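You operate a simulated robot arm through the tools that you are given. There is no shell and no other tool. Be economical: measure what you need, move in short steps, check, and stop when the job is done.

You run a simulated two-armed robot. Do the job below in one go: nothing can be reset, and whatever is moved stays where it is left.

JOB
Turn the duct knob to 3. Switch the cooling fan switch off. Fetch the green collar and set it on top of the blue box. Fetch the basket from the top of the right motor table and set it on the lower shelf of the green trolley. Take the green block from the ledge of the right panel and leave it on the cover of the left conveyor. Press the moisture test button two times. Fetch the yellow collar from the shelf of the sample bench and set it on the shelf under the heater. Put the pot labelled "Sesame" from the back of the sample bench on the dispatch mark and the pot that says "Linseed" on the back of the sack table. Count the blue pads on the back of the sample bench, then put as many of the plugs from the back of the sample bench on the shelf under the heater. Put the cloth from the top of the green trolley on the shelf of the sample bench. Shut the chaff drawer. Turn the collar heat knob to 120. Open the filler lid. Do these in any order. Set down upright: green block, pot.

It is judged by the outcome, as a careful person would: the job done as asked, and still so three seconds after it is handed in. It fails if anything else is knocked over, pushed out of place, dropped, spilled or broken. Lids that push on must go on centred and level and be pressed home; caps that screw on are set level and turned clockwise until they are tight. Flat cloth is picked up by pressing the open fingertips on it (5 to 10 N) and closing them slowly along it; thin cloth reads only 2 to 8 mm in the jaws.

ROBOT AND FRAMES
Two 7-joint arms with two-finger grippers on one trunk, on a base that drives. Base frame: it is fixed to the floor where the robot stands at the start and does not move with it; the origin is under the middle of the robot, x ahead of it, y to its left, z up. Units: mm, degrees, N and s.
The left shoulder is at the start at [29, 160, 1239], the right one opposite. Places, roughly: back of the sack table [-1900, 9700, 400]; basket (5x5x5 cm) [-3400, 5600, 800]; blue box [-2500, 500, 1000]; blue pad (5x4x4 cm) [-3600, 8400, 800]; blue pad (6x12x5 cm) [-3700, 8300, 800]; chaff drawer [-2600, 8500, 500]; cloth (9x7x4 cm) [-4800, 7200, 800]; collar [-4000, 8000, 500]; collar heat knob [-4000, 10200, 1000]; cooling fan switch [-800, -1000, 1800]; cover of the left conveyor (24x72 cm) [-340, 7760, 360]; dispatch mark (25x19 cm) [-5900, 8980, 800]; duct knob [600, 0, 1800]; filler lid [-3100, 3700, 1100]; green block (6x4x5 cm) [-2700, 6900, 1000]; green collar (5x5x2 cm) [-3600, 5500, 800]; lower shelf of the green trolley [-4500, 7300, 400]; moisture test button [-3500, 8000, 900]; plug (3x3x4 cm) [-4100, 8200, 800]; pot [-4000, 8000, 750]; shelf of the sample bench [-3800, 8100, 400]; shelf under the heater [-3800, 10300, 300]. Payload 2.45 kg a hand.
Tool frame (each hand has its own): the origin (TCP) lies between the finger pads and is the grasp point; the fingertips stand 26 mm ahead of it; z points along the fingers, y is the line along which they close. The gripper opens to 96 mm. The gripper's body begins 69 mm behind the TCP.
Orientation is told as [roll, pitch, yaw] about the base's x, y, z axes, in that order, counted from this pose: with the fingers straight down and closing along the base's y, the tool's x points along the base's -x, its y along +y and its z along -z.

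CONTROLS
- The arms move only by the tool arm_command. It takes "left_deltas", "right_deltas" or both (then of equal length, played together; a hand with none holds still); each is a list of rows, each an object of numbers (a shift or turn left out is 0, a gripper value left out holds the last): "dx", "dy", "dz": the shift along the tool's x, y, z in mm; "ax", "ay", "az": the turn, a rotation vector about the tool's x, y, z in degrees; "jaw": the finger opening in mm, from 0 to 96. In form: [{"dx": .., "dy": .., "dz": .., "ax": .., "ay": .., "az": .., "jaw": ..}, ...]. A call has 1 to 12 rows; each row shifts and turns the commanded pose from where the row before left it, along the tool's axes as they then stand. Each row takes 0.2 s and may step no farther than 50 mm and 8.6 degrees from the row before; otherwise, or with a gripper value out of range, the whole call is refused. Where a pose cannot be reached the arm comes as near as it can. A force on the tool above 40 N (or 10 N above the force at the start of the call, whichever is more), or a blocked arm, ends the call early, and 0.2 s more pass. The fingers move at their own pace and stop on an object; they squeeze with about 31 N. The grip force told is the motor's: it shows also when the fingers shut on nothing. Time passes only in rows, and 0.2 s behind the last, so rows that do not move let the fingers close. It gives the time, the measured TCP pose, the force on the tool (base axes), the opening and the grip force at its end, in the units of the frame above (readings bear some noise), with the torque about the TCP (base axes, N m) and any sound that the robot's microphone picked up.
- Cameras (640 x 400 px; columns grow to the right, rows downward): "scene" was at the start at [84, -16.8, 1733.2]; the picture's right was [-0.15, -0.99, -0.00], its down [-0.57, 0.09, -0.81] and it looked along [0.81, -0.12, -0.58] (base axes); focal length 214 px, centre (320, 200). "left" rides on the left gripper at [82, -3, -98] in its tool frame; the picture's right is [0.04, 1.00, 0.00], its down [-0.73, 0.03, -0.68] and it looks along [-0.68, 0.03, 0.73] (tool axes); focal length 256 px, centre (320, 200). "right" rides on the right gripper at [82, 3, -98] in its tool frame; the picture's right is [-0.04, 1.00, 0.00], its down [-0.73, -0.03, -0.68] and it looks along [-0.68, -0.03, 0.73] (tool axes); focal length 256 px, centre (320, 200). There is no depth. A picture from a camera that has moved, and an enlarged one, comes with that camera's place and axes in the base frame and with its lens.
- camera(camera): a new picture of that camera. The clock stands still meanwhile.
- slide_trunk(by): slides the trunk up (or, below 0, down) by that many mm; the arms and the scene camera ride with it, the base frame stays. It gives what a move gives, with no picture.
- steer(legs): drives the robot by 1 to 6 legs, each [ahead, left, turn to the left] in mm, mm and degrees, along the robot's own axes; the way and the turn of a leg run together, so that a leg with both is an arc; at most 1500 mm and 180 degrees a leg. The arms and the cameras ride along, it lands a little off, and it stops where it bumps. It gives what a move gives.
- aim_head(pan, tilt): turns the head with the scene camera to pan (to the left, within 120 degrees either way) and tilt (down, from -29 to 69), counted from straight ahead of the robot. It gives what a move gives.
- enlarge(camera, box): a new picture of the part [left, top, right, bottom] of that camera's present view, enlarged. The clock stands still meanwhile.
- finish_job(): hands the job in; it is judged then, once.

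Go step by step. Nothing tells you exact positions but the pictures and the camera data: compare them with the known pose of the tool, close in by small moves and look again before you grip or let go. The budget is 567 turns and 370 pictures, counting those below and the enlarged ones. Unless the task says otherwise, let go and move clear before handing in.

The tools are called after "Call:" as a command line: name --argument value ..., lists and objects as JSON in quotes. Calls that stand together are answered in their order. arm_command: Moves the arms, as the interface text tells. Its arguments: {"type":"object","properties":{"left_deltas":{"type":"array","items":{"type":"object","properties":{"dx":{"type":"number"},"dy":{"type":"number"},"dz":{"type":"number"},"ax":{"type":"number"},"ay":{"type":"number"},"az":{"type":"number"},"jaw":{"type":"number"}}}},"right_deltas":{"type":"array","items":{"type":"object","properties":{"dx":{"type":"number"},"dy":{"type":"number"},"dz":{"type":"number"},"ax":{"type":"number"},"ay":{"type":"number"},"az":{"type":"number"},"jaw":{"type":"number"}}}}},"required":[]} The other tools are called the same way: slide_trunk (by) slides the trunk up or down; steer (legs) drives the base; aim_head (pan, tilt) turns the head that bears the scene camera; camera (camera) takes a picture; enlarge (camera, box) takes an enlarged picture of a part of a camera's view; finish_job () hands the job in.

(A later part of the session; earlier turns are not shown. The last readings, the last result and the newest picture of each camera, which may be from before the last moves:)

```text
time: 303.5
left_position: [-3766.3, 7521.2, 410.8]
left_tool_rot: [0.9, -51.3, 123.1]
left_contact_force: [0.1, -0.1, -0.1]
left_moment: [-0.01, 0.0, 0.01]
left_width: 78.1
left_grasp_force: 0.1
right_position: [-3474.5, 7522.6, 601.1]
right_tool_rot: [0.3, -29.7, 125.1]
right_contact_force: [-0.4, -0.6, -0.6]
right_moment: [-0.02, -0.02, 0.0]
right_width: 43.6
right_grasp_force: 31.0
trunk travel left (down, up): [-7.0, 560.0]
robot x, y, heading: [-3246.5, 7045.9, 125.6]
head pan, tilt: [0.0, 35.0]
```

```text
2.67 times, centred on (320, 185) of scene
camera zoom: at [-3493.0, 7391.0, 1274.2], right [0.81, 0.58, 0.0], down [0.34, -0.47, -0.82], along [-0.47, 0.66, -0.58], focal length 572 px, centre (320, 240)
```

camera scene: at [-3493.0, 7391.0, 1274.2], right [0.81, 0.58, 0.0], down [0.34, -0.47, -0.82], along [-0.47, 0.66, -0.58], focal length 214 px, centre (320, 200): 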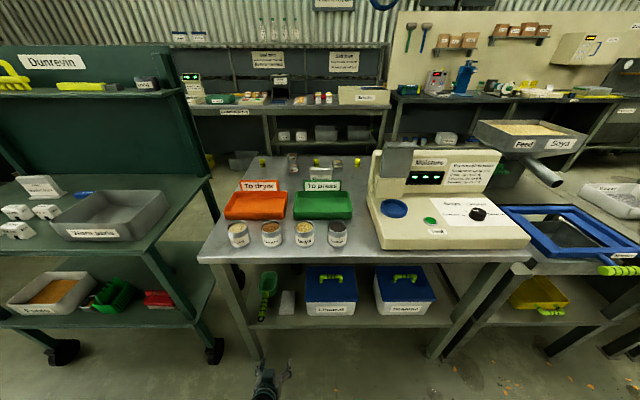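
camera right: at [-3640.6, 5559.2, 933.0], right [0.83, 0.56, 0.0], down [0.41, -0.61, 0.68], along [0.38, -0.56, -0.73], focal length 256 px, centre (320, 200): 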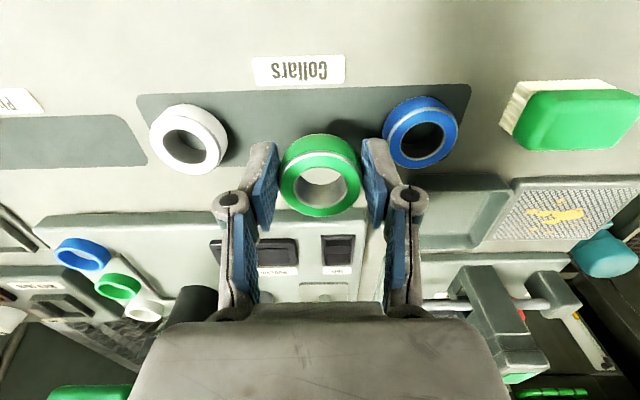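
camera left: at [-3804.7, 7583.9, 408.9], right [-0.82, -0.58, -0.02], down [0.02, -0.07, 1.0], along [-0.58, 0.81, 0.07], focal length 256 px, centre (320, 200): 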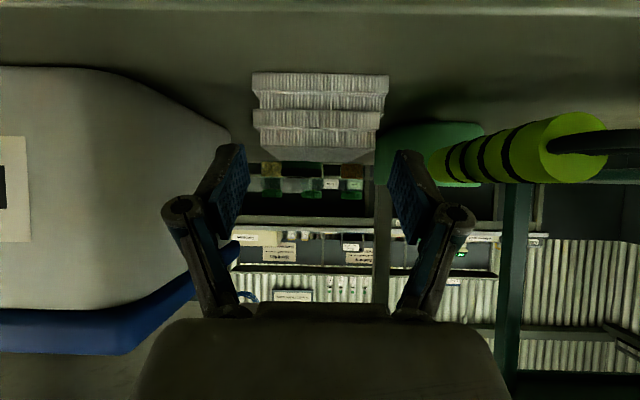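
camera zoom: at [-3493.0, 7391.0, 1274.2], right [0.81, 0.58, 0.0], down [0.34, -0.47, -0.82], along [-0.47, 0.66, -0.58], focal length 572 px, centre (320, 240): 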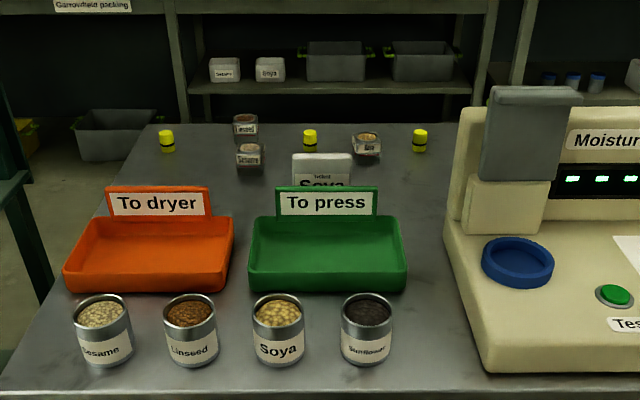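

Cloth lies flat on the shelf. Next I'll press the green moisture Test button twice with the left hand.

Call:
slide_trunk --by 230

Call:
arm_command --left_deltas '[{"dz": -27, "dx": -34, "jaw": 0}, {"dz": -27, "dx": -34}, {"dz": -27, "dx": -34}, {"dz": -27, "dx": -34}, {"dz": -27, "dx": -34}, {"dz": -27, "dx": -34}, {"dz": -27, "dx": -34}, {"dz": -27, "dx": -34}, {"dz": -27, "dx": -34}]' --right_deltas '[{"dz": -40}, {"dz": -40}, {"dz": -40}, {"dz": -20}, {}, {}, {}, {}, {}]'

Call:
arm_command --left_deltas '[{"ay": 8.5}, {"ay": 8.5}, {"ay": 8.5}, {"ay": 8.5}, {"ay": 8.5}, {"ay": 8.5}]'

Call:
camera --camera "scene"

```text
time: 305.9
left_position: [-3767.0, 7522.2, 639.9]
left_tool_rot: [0.8, -51.2, 123.2]
left_contact_force: [0.0, 0.5, -0.8]
left_moment: [-0.01, -0.01, -0.01]
left_width: 78.0
left_grasp_force: 0.2
right_position: [-3471.9, 7544.3, 852.0]
right_tool_rot: [-1.3, -32.3, 124.7]
right_contact_force: [0.1, 0.4, -2.1]
right_moment: [-0.01, -0.01, 0.01]
right_width: 43.4
right_grasp_force: 31.1
trunk travel left (down, up): [-237.0, 330.0]
robot x, y, heading: [-3249.3, 7048.4, 125.6]
head pan, tilt: [0.0, 35.0]
```

```text
time: 307.9
left_position: [-3764.2, 7523.7, 1034.1]
left_tool_rot: [0.8, -51.3, 123.0]
left_contact_force: [-0.7, -0.3, 0.0]
left_moment: [0.02, 0.0, -0.03]
left_width: 0.0
left_grasp_force: 28.7
right_position: [-3459.3, 7527.0, 859.8]
right_tool_rot: [-1.8, -31.0, 125.2]
right_contact_force: [-0.1, -0.1, -0.6]
right_moment: [-0.01, 0.02, 0.02]
right_width: 43.3
right_grasp_force: 30.6
right hand out of reach, approached as far as the arm can: row 1, 2, 3, 4
trunk travel left (down, up): [-237.0, 330.0]
robot x, y, heading: [-3244.6, 7045.8, 125.5]
head pan, tilt: [0.0, 35.0]
```

```text
time: 309.3
left_position: [-3763.2, 7522.5, 1033.6]
left_tool_rot: [0.4, -0.3, 123.7]
left_contact_force: [0.6, 0.3, 0.6]
left_moment: [-0.02, 0.0, 0.04]
left_width: 0.0
left_grasp_force: 28.3
left hand out of reach, approached as far as the arm can: row 6
right_position: [-3458.1, 7526.4, 857.6]
right_tool_rot: [-2.2, -30.8, 125.4]
right_contact_force: [-0.1, -1.2, -1.2]
right_moment: [-0.02, -0.02, -0.03]
right_width: 43.3
right_grasp_force: 30.7
trunk travel left (down, up): [-237.0, 330.0]
robot x, y, heading: [-3243.8, 7049.4, 125.5]
head pan, tilt: [0.0, 35.0]
```

```text
228 pictures are left
camera scene: at [-3344.6, 7180.1, 1561.4], right [0.81, 0.58, 0.0], down [0.34, -0.47, -0.82], along [-0.47, 0.66, -0.58], focal length 214 px, centre (320, 200)
```

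scene: 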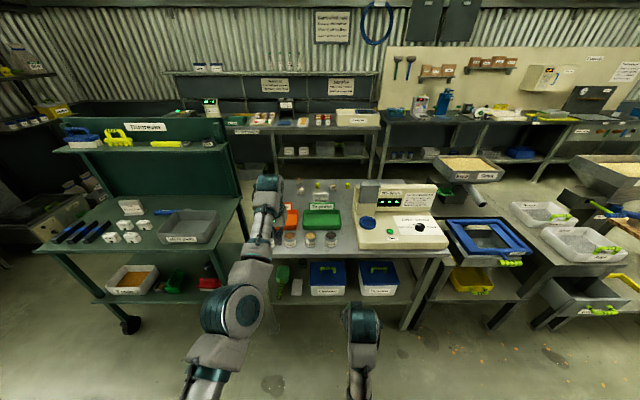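

Call:
steer --legs '[[195, -503, 0]]'

Call:
arm_command --left_deltas '[{"dx": -30}, {"dx": -30}, {"dz": 40}, {}]'

Call:
camera --camera "left"

Call:
camera --camera "scene"

```text
time: 312.4
left_position: [-3471.3, 7973.1, 1031.6]
left_tool_rot: [0.3, -0.4, 124.0]
left_contact_force: [-1.2, -0.9, -0.5]
left_moment: [-0.01, -0.03, 0.04]
left_width: 0.0
left_grasp_force: 28.7
right_position: [-3163.2, 7976.8, 853.5]
right_tool_rot: [-2.7, -30.2, 125.7]
right_contact_force: [0.2, -0.5, -0.8]
right_moment: [-0.04, -0.02, -0.02]
right_width: 43.3
right_grasp_force: 31.3
trunk travel left (down, up): [-237.0, 330.0]
robot x, y, heading: [-2949.9, 7501.7, 126.0]
head pan, tilt: [0.0, 35.0]
```

```text
time: 313.4
left_position: [-3465.0, 7974.9, 994.8]
left_tool_rot: [0.6, -0.6, 123.9]
left_contact_force: [0.0, -0.2, -0.1]
left_moment: [0.0, 0.02, -0.01]
left_width: 0.1
left_grasp_force: 28.1
left hand out of reach, approached as far as the arm can: row 1, 2
right_position: [-3156.8, 7977.1, 856.3]
right_tool_rot: [-2.7, -30.9, 125.6]
right_contact_force: [-0.5, 0.9, -0.2]
right_moment: [-0.02, -0.04, 0.0]
right_width: 43.0
right_grasp_force: 30.4
trunk travel left (down, up): [-237.0, 330.0]
robot x, y, heading: [-2950.4, 7500.5, 125.8]
head pan, tilt: [0.0, 35.0]
```

```text
227 pictures are left
camera left: at [-3414.8, 7909.2, 1093.2], right [-0.81, -0.59, 0.01], down [-0.42, 0.59, 0.69], along [-0.41, 0.55, -0.73], focal length 256 px, centre (320, 200)
```

left: 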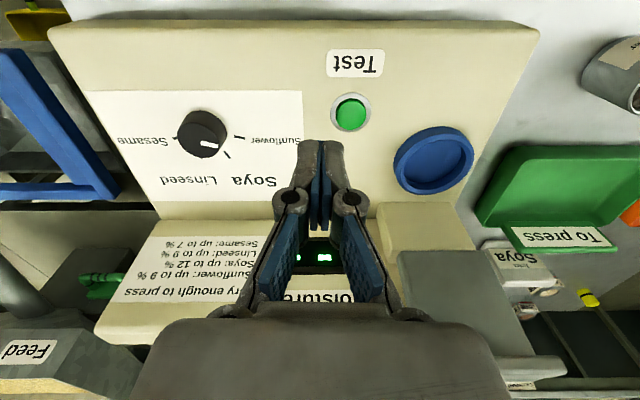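

```text
226 pictures are left
camera scene: at [-3045.7, 7633.4, 1561.6], right [0.81, 0.58, 0.0], down [0.34, -0.47, -0.82], along [-0.48, 0.66, -0.58], focal length 214 px, centre (320, 200)
```

scene: 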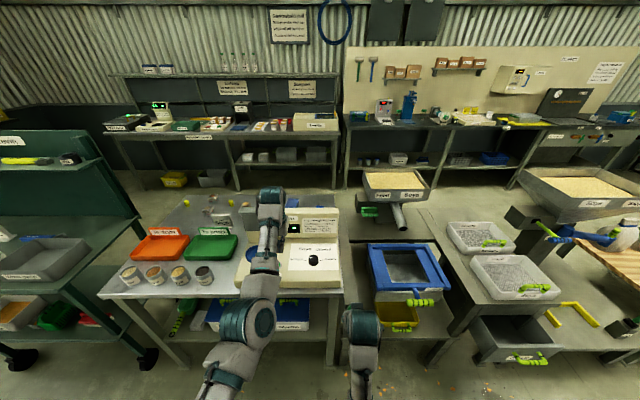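

Call:
steer --legs '[[48, 28, 0]]'

Call:
arm_command --left_deltas '[{"dz": 30}, {"dz": 30}, {}]'

Call:
camera --camera "left"

```text
time: 314.4
left_position: [-3501.8, 8008.3, 995.0]
left_tool_rot: [1.3, -0.4, 123.6]
left_contact_force: [1.0, 1.6, 0.2]
left_moment: [-0.05, 0.05, 0.02]
left_width: 0.0
left_grasp_force: 28.9
right_position: [-3197.2, 8008.4, 851.8]
right_tool_rot: [-1.6, -30.4, 125.0]
right_contact_force: [0.1, -0.1, -1.3]
right_moment: [-0.05, 0.0, 0.01]
right_width: 43.2
right_grasp_force: 31.0
trunk travel left (down, up): [-237.0, 330.0]
robot x, y, heading: [-2997.7, 7526.1, 125.8]
head pan, tilt: [0.0, 35.0]
```

```text
time: 315.2
left_position: [-3499.4, 8006.3, 939.3]
left_tool_rot: [1.2, -0.8, 123.6]
left_contact_force: [0.6, 0.0, 0.7]
left_moment: [0.01, 0.05, 0.02]
left_width: 0.0
left_grasp_force: 28.5
right_position: [-3192.9, 8004.0, 856.0]
right_tool_rot: [-1.7, -30.7, 125.0]
right_contact_force: [1.0, 0.5, -0.8]
right_moment: [-0.05, -0.02, 0.0]
right_width: 43.3
right_grasp_force: 30.9
trunk travel left (down, up): [-237.0, 330.0]
robot x, y, heading: [-2993.9, 7527.1, 125.5]
head pan, tilt: [0.0, 35.0]
```

```text
225 pictures are left
camera left: at [-3450.1, 7940.5, 1037.0], right [-0.81, -0.59, 0.02], down [-0.41, 0.59, 0.69], along [-0.42, 0.55, -0.72], focal length 256 px, centre (320, 200)
```

left: 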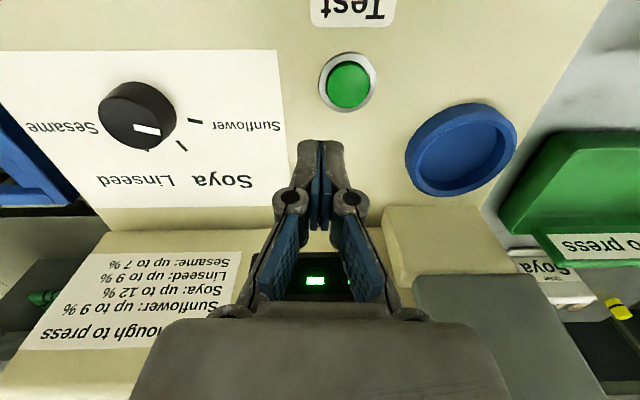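

Call:
arm_command --left_deltas '[{"dx": 30, "dy": 20}, {"dz": 15}, {}]'

Call:
camera --camera "left"

```text
time: 316.0
left_position: [-3511.8, 7973.8, 921.9]
left_tool_rot: [0.9, -0.5, 123.6]
left_contact_force: [-0.4, 0.2, 0.5]
left_moment: [0.02, 0.03, 0.04]
left_width: 0.1
left_grasp_force: 28.6
left hand out of reach, approached as far as the arm can: row 1
right_position: [-3198.1, 8000.5, 853.7]
right_tool_rot: [-2.0, -30.5, 125.2]
right_contact_force: [0.0, -0.2, -2.1]
right_moment: [-0.07, 0.01, -0.02]
right_width: 43.5
right_grasp_force: 30.8
trunk travel left (down, up): [-237.0, 330.0]
robot x, y, heading: [-2997.3, 7525.8, 125.4]
head pan, tilt: [0.0, 35.0]
```

```text
224 pictures are left
camera left: at [-3462.9, 7908.1, 1019.3], right [-0.81, -0.59, 0.02], down [-0.42, 0.59, 0.69], along [-0.41, 0.55, -0.72], focal length 256 px, centre (320, 200)
```

left: 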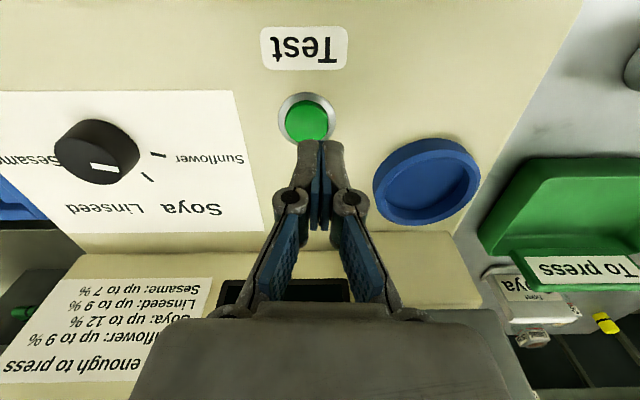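

Call:
arm_command --left_deltas '[{"dx": 12, "dy": -8}, {"dz": 10}, {}]'

Call:
camera --camera "left"

```text
time: 316.8
left_position: [-3509.7, 7975.6, 908.0]
left_tool_rot: [0.8, -0.6, 123.7]
left_contact_force: [-0.6, -0.3, 0.9]
left_moment: [0.0, -0.01, 0.0]
left_width: 0.0
left_grasp_force: 28.9
left hand out of reach, approached as far as the arm can: row 1
right_position: [-3200.6, 8001.0, 855.5]
right_tool_rot: [-2.2, -30.6, 125.3]
right_contact_force: [0.7, -0.5, 0.1]
right_moment: [-0.03, -0.03, -0.01]
right_width: 43.2
right_grasp_force: 31.2
trunk travel left (down, up): [-237.0, 330.0]
robot x, y, heading: [-2997.6, 7526.5, 125.8]
head pan, tilt: [0.0, 35.0]
```

```text
223 pictures are left
camera left: at [-3460.0, 7907.9, 1006.3], right [-0.81, -0.59, 0.01], down [-0.42, 0.59, 0.69], along [-0.41, 0.55, -0.73], focal length 256 px, centre (320, 200)
```

left: 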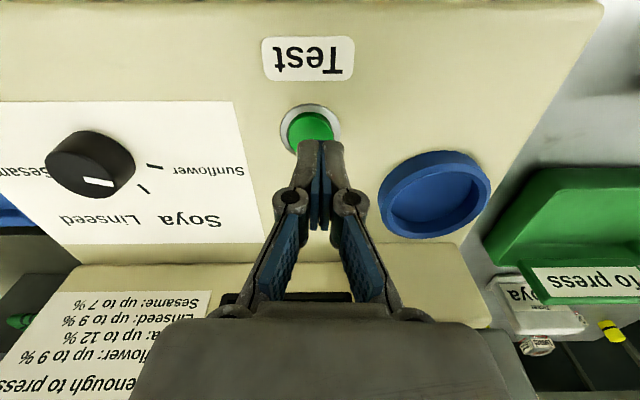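

Call:
steer --legs '[[-14, -5, 0]]'

Call:
camera --camera "left"

```text
time: 317.6
left_position: [-3498.9, 7965.4, 907.8]
left_tool_rot: [0.8, -0.7, 123.7]
left_contact_force: [-0.3, -1.0, 0.4]
left_moment: [0.0, 0.0, -0.02]
left_width: 0.2
left_grasp_force: 28.0
right_position: [-3189.8, 7990.3, 856.5]
right_tool_rot: [-2.5, -30.7, 125.4]
right_contact_force: [-1.5, -0.7, -0.7]
right_moment: [-0.05, 0.02, 0.03]
right_width: 43.2
right_grasp_force: 31.0
trunk travel left (down, up): [-237.0, 330.0]
robot x, y, heading: [-2990.8, 7522.0, 125.7]
head pan, tilt: [0.0, 35.0]
```

```text
222 pictures are left
camera left: at [-3450.2, 7899.1, 1005.5], right [-0.81, -0.59, 0.01], down [-0.42, 0.59, 0.69], along [-0.41, 0.55, -0.73], focal length 256 px, centre (320, 200)
```

left: 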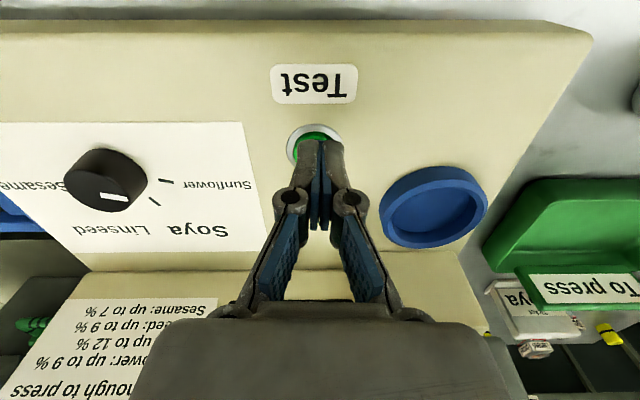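

Call:
arm_command --left_deltas '[{"dz": 8}, {"dz": 4}, {"dz": 3}, {"dz": 3}, {"dz": 3}]'

Call:
camera --camera "left"

```text
time: 318.8
left_position: [-3495.5, 7964.2, 891.6]
left_tool_rot: [0.7, -0.9, 123.7]
left_contact_force: [1.1, 0.1, 0.0]
left_moment: [0.05, 0.0, 0.01]
left_width: 0.0
left_grasp_force: 28.1
right_position: [-3185.5, 7989.6, 857.5]
right_tool_rot: [-2.3, -31.0, 125.3]
right_contact_force: [-0.4, 0.1, -1.9]
right_moment: [-0.01, -0.05, 0.01]
right_width: 43.0
right_grasp_force: 30.8
trunk travel left (down, up): [-237.0, 330.0]
robot x, y, heading: [-2986.0, 7515.0, 125.5]
head pan, tilt: [0.0, 35.0]
```

```text
221 pictures are left
camera left: at [-3445.5, 7897.2, 988.0], right [-0.81, -0.59, 0.01], down [-0.42, 0.59, 0.69], along [-0.41, 0.55, -0.72], focal length 256 px, centre (320, 200)
```

left: 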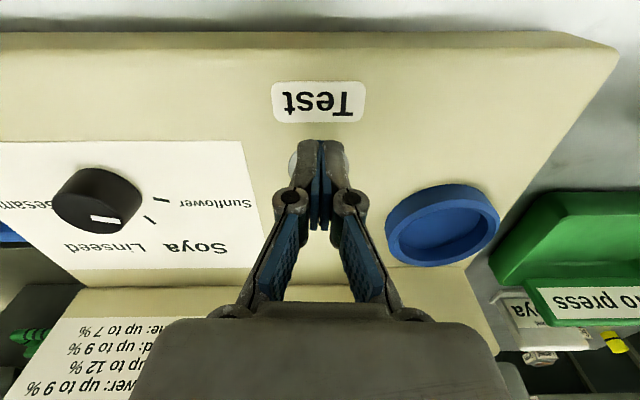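

Call:
arm_command --left_deltas '[{"dz": 3}, {"dz": 3}, {"dz": 3}, {"dz": 3}, {"dz": 3}]'

```text
time: 320.0
left_position: [-3495.8, 7965.2, 877.5]
left_tool_rot: [0.8, -1.1, 123.6]
left_contact_force: [-2.5, 1.2, 6.3]
left_moment: [0.04, 0.08, 0.02]
left_width: 5.8
left_grasp_force: 27.9
right_position: [-3183.7, 7990.0, 857.2]
right_tool_rot: [-2.2, -30.9, 125.3]
right_contact_force: [-1.1, 0.0, -1.6]
right_moment: [-0.04, 0.02, 0.05]
right_width: 43.1
right_grasp_force: 30.5
trunk travel left (down, up): [-237.0, 330.0]
robot x, y, heading: [-2983.7, 7515.6, 125.5]
head pan, tilt: [0.0, 35.0]
heard: click
```

Call:
arm_command --left_deltas '[{"dz": -10}, {"dz": -10}, {}]'

Call:
arm_command --left_deltas '[{"dz": 10}, {"dz": 4}, {"dz": 3}, {"dz": 3}]'

```text
time: 320.8
left_position: [-3495.4, 7963.6, 895.1]
left_tool_rot: [0.9, -0.9, 123.7]
left_contact_force: [0.0, 0.6, 0.1]
left_moment: [0.03, 0.0, 0.02]
left_width: 0.1
left_grasp_force: 28.6
right_position: [-3185.3, 7990.7, 856.7]
right_tool_rot: [-2.3, -31.0, 125.3]
right_contact_force: [0.3, 0.3, -0.9]
right_moment: [0.0, 0.0, -0.01]
right_width: 43.1
right_grasp_force: 30.9
trunk travel left (down, up): [-237.0, 330.0]
robot x, y, heading: [-2985.4, 7519.2, 126.1]
head pan, tilt: [0.0, 35.0]
```

```text
time: 321.8
left_position: [-3494.5, 7964.0, 875.9]
left_tool_rot: [0.8, -1.1, 123.8]
left_contact_force: [-0.1, 0.6, 5.3]
left_moment: [0.06, -0.03, -0.01]
left_width: 5.9
left_grasp_force: 28.3
right_position: [-3184.7, 7991.0, 857.8]
right_tool_rot: [-2.3, -30.9, 125.3]
right_contact_force: [0.5, -0.2, -1.5]
right_moment: [-0.03, 0.0, -0.01]
right_width: 43.1
right_grasp_force: 30.6
trunk travel left (down, up): [-237.0, 330.0]
robot x, y, heading: [-2990.5, 7517.8, 125.6]
head pan, tilt: [0.0, 35.0]
heard: click
```

Two clicks heard: the button has been pressed twice. Next the green block on the right panel's ledge; I'll back away and turn toward it.

Call:
arm_command --left_deltas '[{"dz": -40}, {"dz": -40}, {"dz": -40, "jaw": 96}, {}]'

Call:
steer --legs '[[-250, 0, 0]]'

Call:
aim_head --pan -110 --tilt 25

Call:
camera --camera "scene"

```text
time: 322.8
left_position: [-3501.1, 7972.1, 994.9]
left_tool_rot: [0.9, -1.0, 123.6]
left_contact_force: [-0.3, 0.3, 0.4]
left_moment: [0.05, -0.01, 0.0]
left_width: 96.1
left_grasp_force: 0.1
left hand out of reach, approached as far as the arm can: row 2
right_position: [-3185.2, 7990.2, 857.5]
right_tool_rot: [-2.3, -30.9, 125.3]
right_contact_force: [0.0, 0.0, -1.4]
right_moment: [-0.07, -0.04, -0.03]
right_width: 43.1
right_grasp_force: 30.9
trunk travel left (down, up): [-237.0, 330.0]
robot x, y, heading: [-2982.5, 7516.8, 125.7]
head pan, tilt: [0.0, 35.0]
```

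```text
time: 324.6
left_position: [-3355.7, 7766.8, 995.8]
left_tool_rot: [0.9, -1.1, 123.8]
left_contact_force: [-0.2, -0.5, 0.8]
left_moment: [0.02, -0.01, 0.01]
left_width: 96.0
left_grasp_force: 0.1
right_position: [-3037.9, 7787.7, 857.8]
right_tool_rot: [-2.2, -30.9, 125.2]
right_contact_force: [0.1, 0.2, -0.2]
right_moment: [-0.01, 0.0, -0.01]
right_width: 43.1
right_grasp_force: 30.8
trunk travel left (down, up): [-237.0, 330.0]
robot x, y, heading: [-2836.6, 7310.5, 125.5]
head pan, tilt: [0.0, 35.0]
```

```text
time: 326.5
left_position: [-3352.8, 7766.3, 999.2]
left_tool_rot: [0.9, -1.3, 123.7]
left_contact_force: [0.8, -0.3, 0.4]
left_moment: [0.0, 0.01, 0.0]
left_width: 96.3
left_grasp_force: 0.1
right_position: [-3035.9, 7784.6, 860.2]
right_tool_rot: [-2.4, -31.2, 125.3]
right_contact_force: [0.2, 0.0, -1.0]
right_moment: [0.0, 0.01, -0.04]
right_width: 43.1
right_grasp_force: 31.2
trunk travel left (down, up): [-237.0, 330.0]
robot x, y, heading: [-2839.0, 7315.0, 125.6]
head pan, tilt: [-110.0, 25.0]
```

```text
220 pictures are left
camera scene: at [-2796.8, 7399.7, 1577.7], right [0.27, -0.96, 0.0], down [-0.4, -0.12, -0.91], along [0.87, 0.24, -0.42], focal length 214 px, centre (320, 200)
```

scene: 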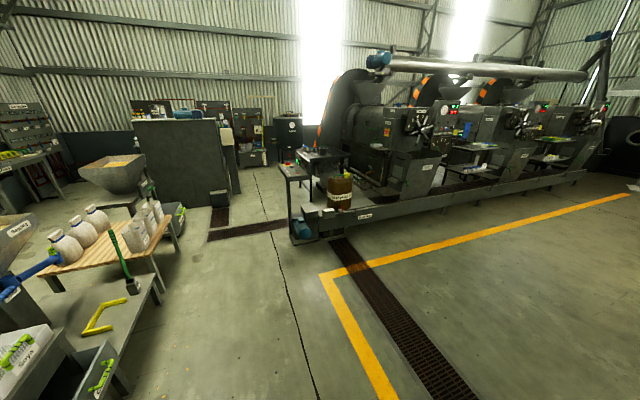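

Call:
aim_head --pan -120 --tilt 55

Call:
camera --camera "scene"

Call:
aim_head --pan 120 --tilt 40

Call:
camera --camera "scene"

```text
time: 327.4
left_position: [-3352.5, 7764.8, 998.8]
left_tool_rot: [0.9, -1.2, 123.7]
left_contact_force: [0.1, -0.4, -0.4]
left_moment: [0.0, -0.02, 0.01]
left_width: 96.2
left_grasp_force: 0.0
right_position: [-3036.1, 7785.2, 859.1]
right_tool_rot: [-2.4, -31.2, 125.4]
right_contact_force: [-0.2, 0.0, -1.0]
right_moment: [-0.02, 0.01, 0.01]
right_width: 43.3
right_grasp_force: 31.1
trunk travel left (down, up): [-237.0, 330.0]
robot x, y, heading: [-2841.0, 7313.6, 125.8]
head pan, tilt: [-120.0, 55.0]
```

```text
219 pictures are left
camera scene: at [-2813.5, 7381.8, 1533.8], right [0.1, -1.0, 0.0], down [-0.81, -0.08, -0.58], along [0.57, 0.05, -0.82], focal length 214 px, centre (320, 200)
```

scene: 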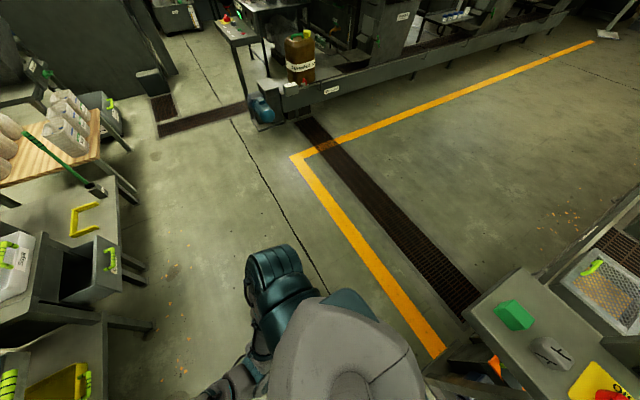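

```text
time: 330.8
left_position: [-3352.7, 7764.9, 998.4]
left_tool_rot: [0.9, -1.3, 123.7]
left_contact_force: [0.1, 0.1, -0.8]
left_moment: [0.01, -0.03, -0.02]
left_width: 96.0
left_grasp_force: 0.1
right_position: [-3035.3, 7785.6, 860.8]
right_tool_rot: [-2.4, -31.1, 125.3]
right_contact_force: [0.2, -0.2, -1.6]
right_moment: [-0.03, -0.03, -0.01]
right_width: 42.5
right_grasp_force: 30.9
trunk travel left (down, up): [-237.0, 330.0]
robot x, y, heading: [-2841.3, 7315.3, 125.4]
head pan, tilt: [120.0, 40.0]
```

```text
218 pictures are left
camera scene: at [-2920.7, 7297.2, 1554.4], right [-0.91, 0.41, 0.0], down [0.27, 0.58, -0.77], along [-0.31, -0.7, -0.64], focal length 214 px, centre (320, 200)
```

scene: 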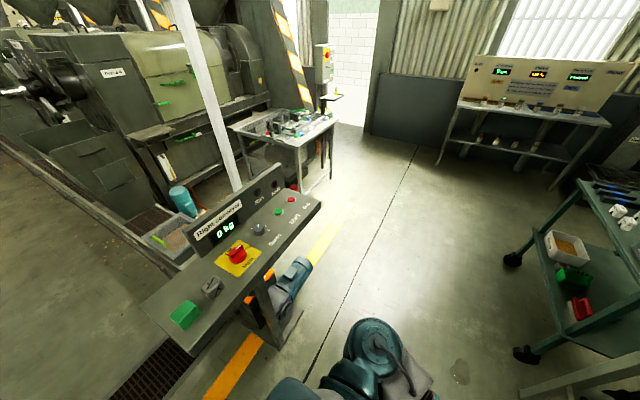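

The block is at about (-2706, 6953, 995) on the console end. I'll turn in stages and fold the right hand up first.

Call:
steer --legs '[[0, 0, -120]]'

Call:
arm_command --right_deltas '[{"ay": -8}, {"ay": -8}, {"ay": -8}, {"ay": -8}, {"ay": -8}, {"dx": -40}, {"dx": -40}, {"dx": -40}, {"dx": -40}, {"dz": -30}]'

Call:
steer --legs '[[0, 0, -40], [-320, -100, 0]]'

Call:
aim_head --pan 0 --tilt 40

Call:
camera --camera "scene"

```text
time: 336.2
left_position: [-2195.0, 7543.3, 998.9]
left_tool_rot: [0.9, -1.2, 4.8]
left_contact_force: [0.6, -1.3, 0.4]
left_moment: [-0.05, 0.02, 0.0]
left_width: 95.7
left_grasp_force: 0.1
right_position: [-2332.2, 7258.0, 860.1]
right_tool_rot: [-2.4, -31.1, 6.3]
right_contact_force: [-0.6, -0.7, -1.0]
right_moment: [-0.01, 0.03, 0.02]
right_width: 42.8
right_grasp_force: 31.1
trunk travel left (down, up): [-237.0, 330.0]
robot x, y, heading: [-2838.1, 7312.9, 6.7]
head pan, tilt: [120.0, 40.0]
```

```text
time: 338.4
left_position: [-2200.8, 7542.5, 1002.9]
left_tool_rot: [0.9, -1.4, 4.9]
left_contact_force: [0.8, -0.9, 0.1]
left_moment: [0.03, -0.03, 0.01]
left_width: 96.0
left_grasp_force: 0.1
right_position: [-2310.3, 7253.2, 1026.1]
right_tool_rot: [-13.4, -71.8, 16.5]
right_contact_force: [-0.4, -0.3, -0.5]
right_moment: [-0.01, 0.05, -0.01]
right_width: 42.7
right_grasp_force: 30.8
trunk travel left (down, up): [-237.0, 330.0]
robot x, y, heading: [-2842.5, 7314.3, 6.6]
head pan, tilt: [120.0, 40.0]
```

```text
time: 342.4
left_position: [-2521.1, 7173.3, 1000.8]
left_tool_rot: [0.8, -1.6, -35.1]
left_contact_force: [-0.2, 0.0, 1.2]
left_moment: [0.0, 0.0, -0.01]
left_width: 96.1
left_grasp_force: 0.1
right_position: [-2792.6, 7023.8, 1024.7]
right_tool_rot: [-14.7, -71.8, -22.0]
right_contact_force: [0.9, 0.3, -0.7]
right_moment: [0.05, 0.03, -0.04]
right_width: 42.8
right_grasp_force: 30.6
trunk travel left (down, up): [-237.0, 330.0]
robot x, y, heading: [-3161.3, 7404.4, -33.4]
head pan, tilt: [120.0, 40.0]
```

```text
time: 344.4
left_position: [-2524.0, 7174.7, 1006.4]
left_tool_rot: [1.0, -2.1, -34.7]
left_contact_force: [0.3, 0.0, -0.9]
left_moment: [0.03, 0.03, 0.02]
left_width: 96.0
left_grasp_force: 0.1
right_position: [-2797.2, 7022.6, 1027.8]
right_tool_rot: [-14.8, -71.9, -21.6]
right_contact_force: [-0.3, 0.1, -1.0]
right_moment: [0.05, 0.02, 0.01]
right_width: 42.7
right_grasp_force: 31.0
trunk travel left (down, up): [-237.0, 330.0]
robot x, y, heading: [-3160.8, 7405.1, -33.2]
head pan, tilt: [0.0, 40.0]
```

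```text
217 pictures are left
camera scene: at [-3027.1, 7315.4, 1553.8], right [-0.55, -0.84, 0.0], down [-0.54, 0.35, -0.76], along [0.64, -0.42, -0.65], focal length 214 px, centre (320, 200)
```

scene: 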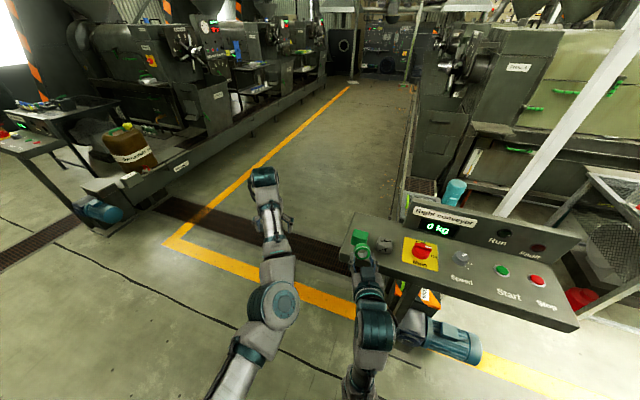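

Call:
arm_command --right_deltas '[{"dx": -40}, {"dx": -40}, {"dx": -20}]'

Call:
steer --legs '[[-60, 0, 0], [0, 0, -21.3]]'

Call:
camera --camera "scene"

Call:
camera --camera "left"

```text
time: 345.2
left_position: [-2523.2, 7174.5, 1004.9]
left_tool_rot: [1.0, -2.1, -34.7]
left_contact_force: [0.4, -0.2, 0.1]
left_moment: [0.01, 0.0, 0.01]
left_width: 95.8
left_grasp_force: 0.1
right_position: [-2766.2, 7011.5, 1122.8]
right_tool_rot: [-13.9, -72.0, -22.5]
right_contact_force: [-0.1, -0.7, -1.7]
right_moment: [0.02, 0.02, -0.02]
right_width: 42.6
right_grasp_force: 30.9
trunk travel left (down, up): [-237.0, 330.0]
robot x, y, heading: [-3162.5, 7408.7, -33.1]
head pan, tilt: [0.0, 40.0]
```

```text
time: 347.3
left_position: [-2699.7, 6992.7, 1004.0]
left_tool_rot: [0.9, -2.0, -55.9]
left_contact_force: [-0.4, -0.4, 0.1]
left_moment: [0.0, 0.02, -0.03]
left_width: 95.8
left_grasp_force: 0.1
right_position: [-2986.8, 6930.5, 1122.2]
right_tool_rot: [-14.3, -72.0, -43.4]
right_contact_force: [0.0, 0.4, -1.0]
right_moment: [-0.02, 0.02, -0.01]
right_width: 42.7
right_grasp_force: 30.7
trunk travel left (down, up): [-237.0, 330.0]
robot x, y, heading: [-3211.1, 7439.0, -54.3]
head pan, tilt: [0.0, 40.0]
```

```text
216 pictures are left
camera scene: at [-3117.2, 7306.3, 1553.8], right [-0.81, -0.58, 0.0], down [-0.38, 0.52, -0.76], along [0.44, -0.62, -0.65], focal length 214 px, centre (320, 200)
```

scene: 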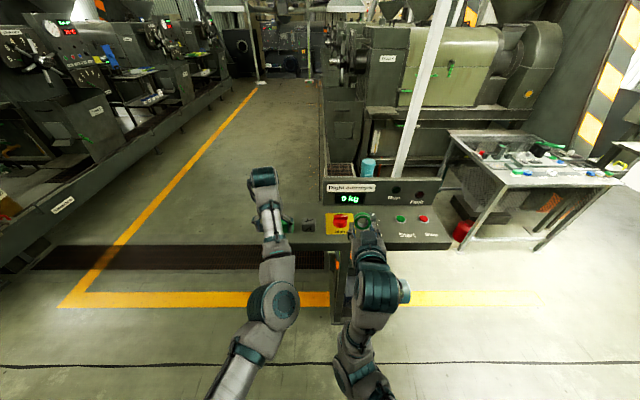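

```text
215 pictures are left
camera left: at [-2751.4, 7061.3, 1100.6], right [0.8, 0.59, 0.01], down [0.41, -0.58, 0.7], along [0.43, -0.56, -0.71], focal length 256 px, centre (320, 200)
```

left: 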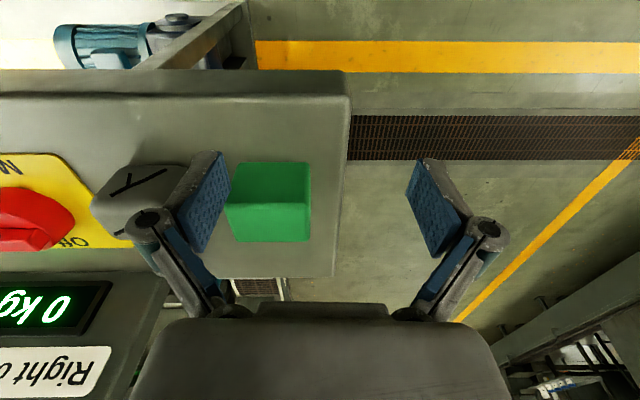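

Call:
arm_command --left_deltas '[{"dz": -30}, {"dz": -40}, {}]'

Call:
camera --camera "left"

Call:
enlarge --camera "scene" --box '[230, 160, 470, 270]'

```text
time: 348.1
left_position: [-2696.2, 6988.1, 1079.2]
left_tool_rot: [0.8, -2.2, -55.9]
left_contact_force: [0.4, -0.9, -0.1]
left_moment: [-0.01, 0.02, -0.02]
left_width: 95.9
left_grasp_force: 0.0
left hand out of reach, approached as far as the arm can: row 1
right_position: [-2989.6, 6932.7, 1123.9]
right_tool_rot: [-14.2, -72.3, -43.6]
right_contact_force: [-1.1, -0.1, -1.5]
right_moment: [0.03, -0.02, -0.01]
right_width: 42.3
right_grasp_force: 30.9
trunk travel left (down, up): [-237.0, 330.0]
robot x, y, heading: [-3211.9, 7439.9, -54.2]
head pan, tilt: [0.0, 40.0]
```

```text
214 pictures are left
camera left: at [-2748.4, 7055.8, 1175.3], right [0.8, 0.59, 0.01], down [0.41, -0.58, 0.71], along [0.43, -0.56, -0.71], focal length 256 px, centre (320, 200)
```

left: 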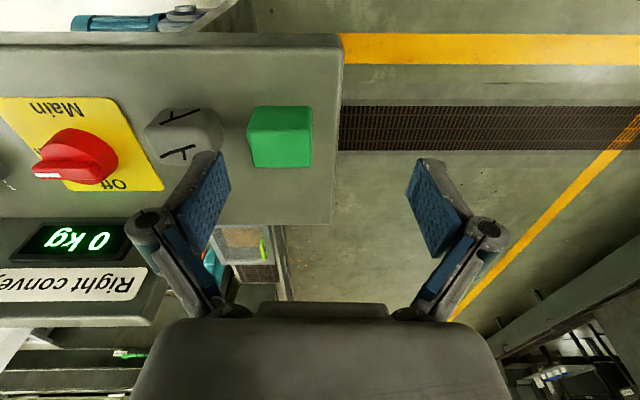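

```text
2.67 times, centred on (350, 215) of scene
camera zoom: at [-3117.4, 7304.8, 1553.5], right [-0.81, -0.58, 0.0], down [-0.38, 0.53, -0.76], along [0.44, -0.62, -0.65], focal length 572 px, centre (240, 160)
```

zoom: 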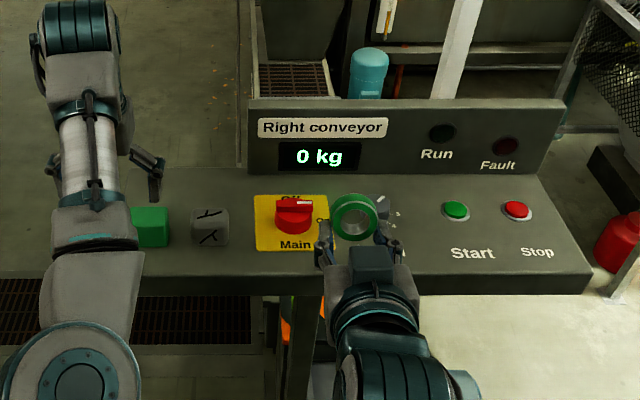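

Call:
arm_command --left_deltas '[{"dx": -35, "dy": -33, "ay": 2.2, "ax": 0.8, "jaw": 66}, {"dz": 35}, {"dz": 35}, {}]'

Call:
camera --camera "left"

```text
time: 349.1
left_position: [-2707.0, 6953.6, 1010.5]
left_tool_rot: [0.1, 0.0, -55.9]
left_contact_force: [0.2, 0.7, 0.9]
left_moment: [0.0, 0.02, 0.03]
left_width: 65.9
left_grasp_force: 0.0
left hand out of reach, approached as far as the arm can: row 1, 2, 3
right_position: [-2991.5, 6933.1, 1125.4]
right_tool_rot: [-14.4, -72.4, -43.4]
right_contact_force: [-0.1, 0.8, -2.2]
right_moment: [0.03, 0.02, 0.0]
right_width: 42.7
right_grasp_force: 31.1
trunk travel left (down, up): [-237.0, 330.0]
robot x, y, heading: [-3214.2, 7437.0, -54.3]
head pan, tilt: [0.0, 40.0]
```

```text
212 pictures are left
camera left: at [-2756.5, 7019.0, 1109.1], right [0.8, 0.59, 0.0], down [0.43, -0.59, 0.68], along [0.41, -0.55, -0.73], focal length 256 px, centre (320, 200)
```

left: 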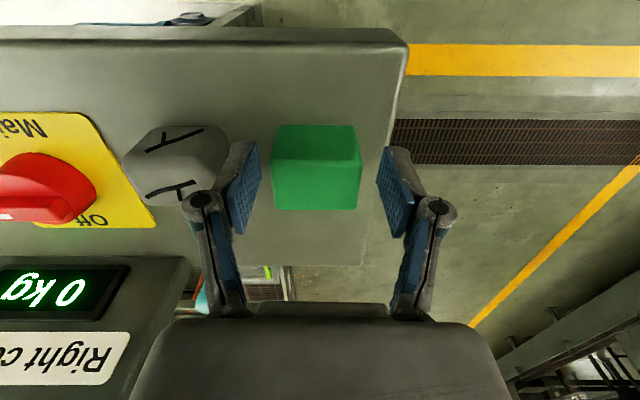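

Call:
arm_command --left_deltas '[{"dx": -9, "dy": -2}, {"dz": 14}, {"dz": 12}, {}]'

Call:
camera --camera "left"

```text
time: 350.1
left_position: [-2705.6, 6946.9, 983.1]
left_tool_rot: [0.2, 0.1, -55.9]
left_contact_force: [-0.3, -0.2, 0.3]
left_moment: [0.01, 0.01, -0.03]
left_width: 66.0
left_grasp_force: 0.0
left hand out of reach, approached as far as the arm can: row 1, 3
right_position: [-2990.3, 6933.1, 1125.2]
right_tool_rot: [-14.2, -72.4, -43.5]
right_contact_force: [-0.7, 0.9, -0.5]
right_moment: [0.05, 0.06, 0.0]
right_width: 42.4
right_grasp_force: 31.1
trunk travel left (down, up): [-237.0, 330.0]
robot x, y, heading: [-3215.9, 7436.7, -54.3]
head pan, tilt: [0.0, 40.0]
```

```text
211 pictures are left
camera left: at [-2755.8, 7013.0, 1082.5], right [0.8, 0.59, 0.0], down [0.43, -0.59, 0.68], along [0.4, -0.54, -0.73], focal length 256 px, centre (320, 200)
```

left: 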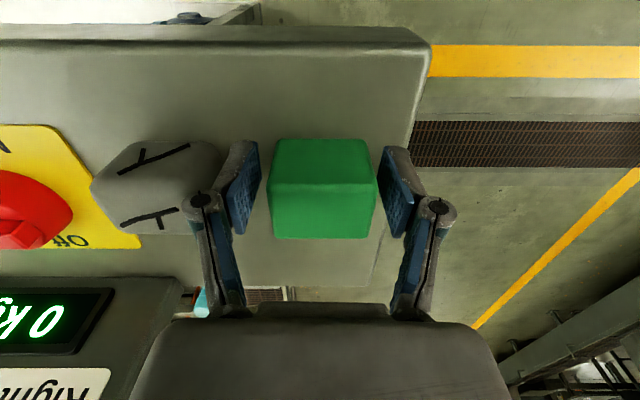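

Call:
arm_command --left_deltas '[{"jaw": 50}, {"jaw": 30}, {"jaw": 0}, {"jaw": 0}, {}]'

Call:
camera --camera "left"

```text
time: 351.3
left_position: [-2706.5, 6947.0, 983.5]
left_tool_rot: [0.2, 0.0, -55.8]
left_contact_force: [2.1, -0.3, 5.2]
left_moment: [-0.04, -0.12, 0.11]
left_width: 51.2
left_grasp_force: 31.3
right_position: [-2988.9, 6934.1, 1124.2]
right_tool_rot: [-14.3, -72.3, -43.4]
right_contact_force: [-0.7, 0.2, -0.9]
right_moment: [0.05, 0.04, 0.01]
right_width: 42.5
right_grasp_force: 31.3
trunk travel left (down, up): [-237.0, 330.0]
robot x, y, heading: [-3213.4, 7435.4, -54.2]
head pan, tilt: [0.0, 40.0]
```

```text
210 pictures are left
camera left: at [-2755.4, 7013.2, 1082.8], right [0.8, 0.59, 0.0], down [0.43, -0.59, 0.68], along [0.41, -0.54, -0.73], focal length 256 px, centre (320, 200)
```

left: 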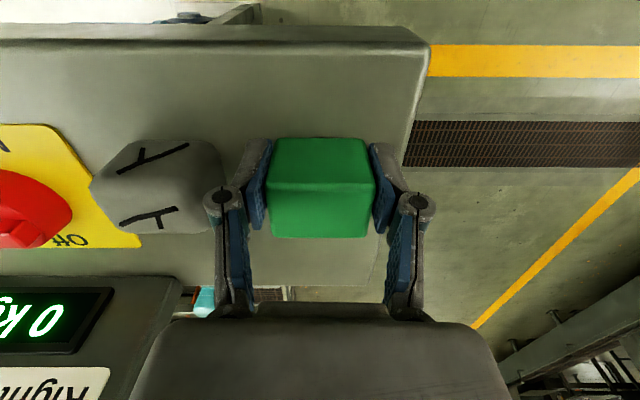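

Call:
arm_command --left_deltas '[{"dz": -30, "jaw": 0}, {"dz": -40}, {"dz": -40}, {}]'

Call:
steer --legs '[[-60, 0, 0], [0, 600, 0], [200, 700, 0]]'

Call:
aim_head --pan 30 --tilt 30

Call:
camera --camera "scene"

```text
time: 352.3
left_position: [-2720.6, 6972.4, 1090.6]
left_tool_rot: [0.2, 0.2, -55.9]
left_contact_force: [0.0, 0.1, -1.4]
left_moment: [0.02, 0.02, 0.0]
left_width: 51.5
left_grasp_force: 31.8
left hand out of reach, approached as far as the arm can: row 1, 2, 3
right_position: [-2987.0, 6933.4, 1124.5]
right_tool_rot: [-14.4, -72.3, -43.3]
right_contact_force: [-0.3, 0.5, -1.1]
right_moment: [0.02, 0.04, 0.03]
right_width: 42.4
right_grasp_force: 30.8
trunk travel left (down, up): [-237.0, 330.0]
robot x, y, heading: [-3212.1, 7437.8, -54.0]
head pan, tilt: [0.0, 40.0]
```

```text
time: 359.9
left_position: [-1591.4, 7601.0, 1092.2]
left_tool_rot: [0.5, 0.0, -56.1]
left_contact_force: [-0.9, -1.0, -0.5]
left_moment: [0.04, -0.08, 0.01]
left_width: 51.3
left_grasp_force: 30.8
right_position: [-1861.1, 7562.8, 1123.6]
right_tool_rot: [-12.9, -72.3, -44.8]
right_contact_force: [-0.9, -0.5, -1.2]
right_moment: [0.07, 0.05, 0.06]
right_width: 42.5
right_grasp_force: 31.0
trunk travel left (down, up): [-237.0, 330.0]
robot x, y, heading: [-2073.9, 8073.5, -54.6]
head pan, tilt: [0.0, 40.0]
```

```text
time: 360.8
left_position: [-1586.2, 7603.7, 1095.7]
left_tool_rot: [0.3, -0.2, -56.1]
left_contact_force: [-0.5, 0.3, -0.2]
left_moment: [0.0, 0.01, 0.01]
left_width: 51.0
left_grasp_force: 30.6
right_position: [-1857.9, 7570.2, 1126.9]
right_tool_rot: [-14.1, -72.5, -43.8]
right_contact_force: [-0.7, 0.7, -0.9]
right_moment: [0.03, 0.01, 0.0]
right_width: 42.8
right_grasp_force: 31.6
trunk travel left (down, up): [-237.0, 330.0]
robot x, y, heading: [-2078.6, 8072.9, -54.4]
head pan, tilt: [30.0, 30.0]
```

```text
209 pictures are left
camera scene: at [-1951.1, 7969.8, 1569.2], right [-0.42, -0.91, 0.0], down [-0.46, 0.21, -0.86], along [0.79, -0.36, -0.5], focal length 214 px, centre (320, 200)
```

scene: 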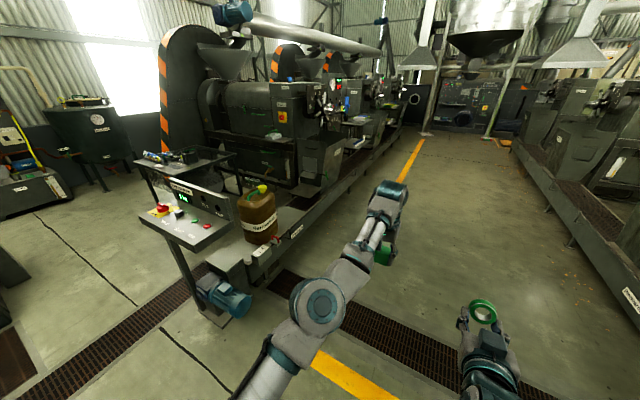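

Call:
enlarge --camera "scene" --box '[180, 150, 380, 300]'

```text
2.67 times, centred on (280, 225) of scene
camera zoom: at [-1951.1, 7969.8, 1569.2], right [-0.42, -0.91, 0.0], down [-0.46, 0.21, -0.86], along [0.79, -0.36, -0.5], focal length 572 px, centre (427, 133)
```

zoom: 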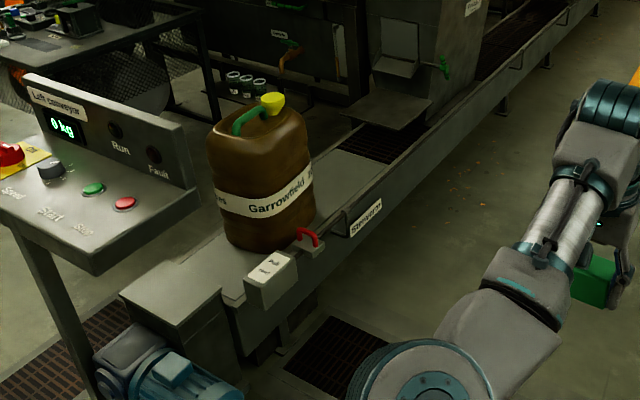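

Call:
steer --legs '[[1450, 0, 0], [150, 0, 90]]'

Call:
aim_head --pan 10 --tilt 45

Call:
camera --camera "scene"

```text
time: 371.8
left_position: [-629.1, 7351.4, 1095.5]
left_tool_rot: [0.2, -0.2, 33.5]
left_contact_force: [-0.8, -0.5, -0.2]
left_moment: [0.01, 0.03, 0.0]
left_width: 51.1
left_grasp_force: 31.1
right_position: [-596.5, 7081.0, 1127.1]
right_tool_rot: [-14.5, -72.5, 46.1]
right_contact_force: [0.2, -0.6, 0.2]
right_moment: [-0.03, -0.01, -0.02]
right_width: 42.5
right_grasp_force: 31.3
trunk travel left (down, up): [-237.0, 330.0]
robot x, y, heading: [-1105.0, 6870.9, 35.1]
head pan, tilt: [30.0, 30.0]
```

```text
time: 372.7
left_position: [-629.7, 7350.1, 1100.8]
left_tool_rot: [0.2, -0.5, 33.4]
left_contact_force: [-0.7, -0.2, -0.8]
left_moment: [0.04, 0.02, -0.01]
left_width: 51.0
left_grasp_force: 31.0
right_position: [-601.0, 7079.4, 1130.2]
right_tool_rot: [-14.6, -72.9, 46.3]
right_contact_force: [0.5, -0.6, -0.4]
right_moment: [0.0, 0.03, 0.0]
right_width: 42.4
right_grasp_force: 30.9
trunk travel left (down, up): [-237.0, 330.0]
robot x, y, heading: [-1101.5, 6869.0, 35.0]
head pan, tilt: [10.0, 45.0]
```

```text
207 pictures are left
camera scene: at [-981.7, 6967.0, 1546.6], right [0.71, -0.71, 0.0], down [-0.5, -0.5, -0.7], along [0.5, 0.5, -0.71], focal length 214 px, centre (320, 200)
```

scene: 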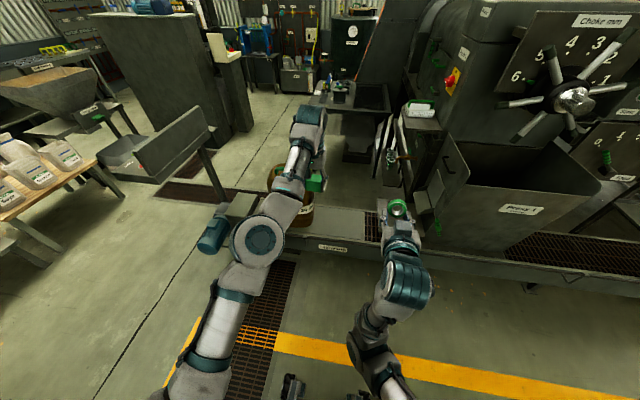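

Call:
enlarge --camera "scene" --box '[220, 170, 460, 300]'

```text
2.67 times, centred on (340, 235) of scene
camera zoom: at [-981.7, 6967.0, 1546.6], right [0.71, -0.71, 0.0], down [-0.5, -0.5, -0.7], along [0.5, 0.5, -0.71], focal length 572 px, centre (267, 107)
```

zoom: 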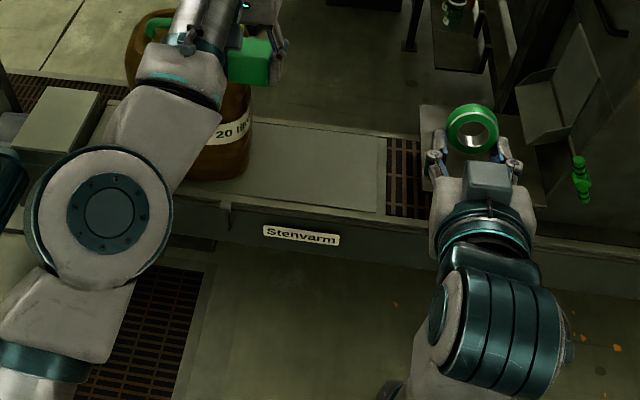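

Call:
slide_trunk --by -230

Call:
arm_command --left_deltas '[{"dz": 45}, {"dz": 45}, {"dz": 45}, {"dz": 45}, {"dz": 45}, {"dz": 45}, {"dz": 45}]'

Call:
camera --camera "scene"

```text
time: 375.1
left_position: [-596.7, 7375.8, 614.8]
left_tool_rot: [-0.5, 23.3, 33.4]
left_contact_force: [-0.3, -0.6, 0.4]
left_moment: [0.02, -0.02, -0.04]
left_width: 51.2
left_grasp_force: 30.8
right_position: [-583.0, 7092.8, 851.4]
right_tool_rot: [-11.8, -66.9, 43.6]
right_contact_force: [-0.3, -1.5, -1.1]
right_moment: [-0.03, 0.04, 0.03]
right_width: 42.5
right_grasp_force: 30.8
trunk travel left (down, up): [-7.0, 560.0]
robot x, y, heading: [-1102.2, 6865.5, 35.1]
head pan, tilt: [10.0, 45.0]
```

```text
time: 376.7
left_position: [-660.8, 7317.8, 312.6]
left_tool_rot: [-0.7, 23.4, 33.3]
left_contact_force: [-0.3, 0.5, -0.6]
left_moment: [-0.02, 0.0, -0.03]
left_width: 50.9
left_grasp_force: 30.7
left hand out of reach, approached as far as the arm can: row 1, 2, 3, 4, 5
right_position: [-579.6, 7094.0, 850.5]
right_tool_rot: [-11.7, -66.9, 43.5]
right_contact_force: [0.2, 0.1, -0.9]
right_moment: [-0.05, 0.06, -0.03]
right_width: 42.4
right_grasp_force: 30.9
trunk travel left (down, up): [-7.0, 560.0]
robot x, y, heading: [-1105.2, 6866.2, 34.8]
head pan, tilt: [10.0, 45.0]
```

```text
205 pictures are left
camera scene: at [-768.9, 7116.4, 1258.3], right [0.71, -0.71, 0.0], down [-0.5, -0.5, -0.7], along [0.49, 0.5, -0.71], focal length 214 px, centre (320, 200)
```

scene: 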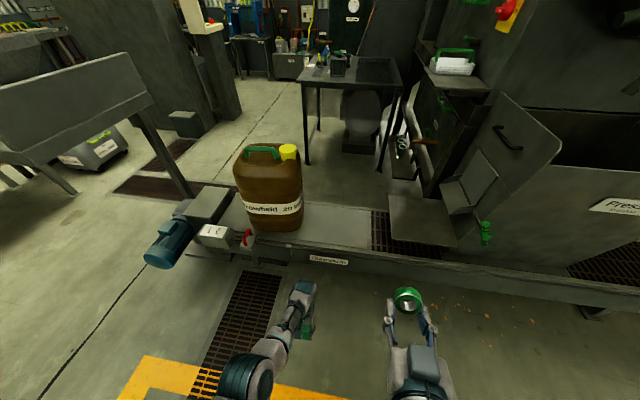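

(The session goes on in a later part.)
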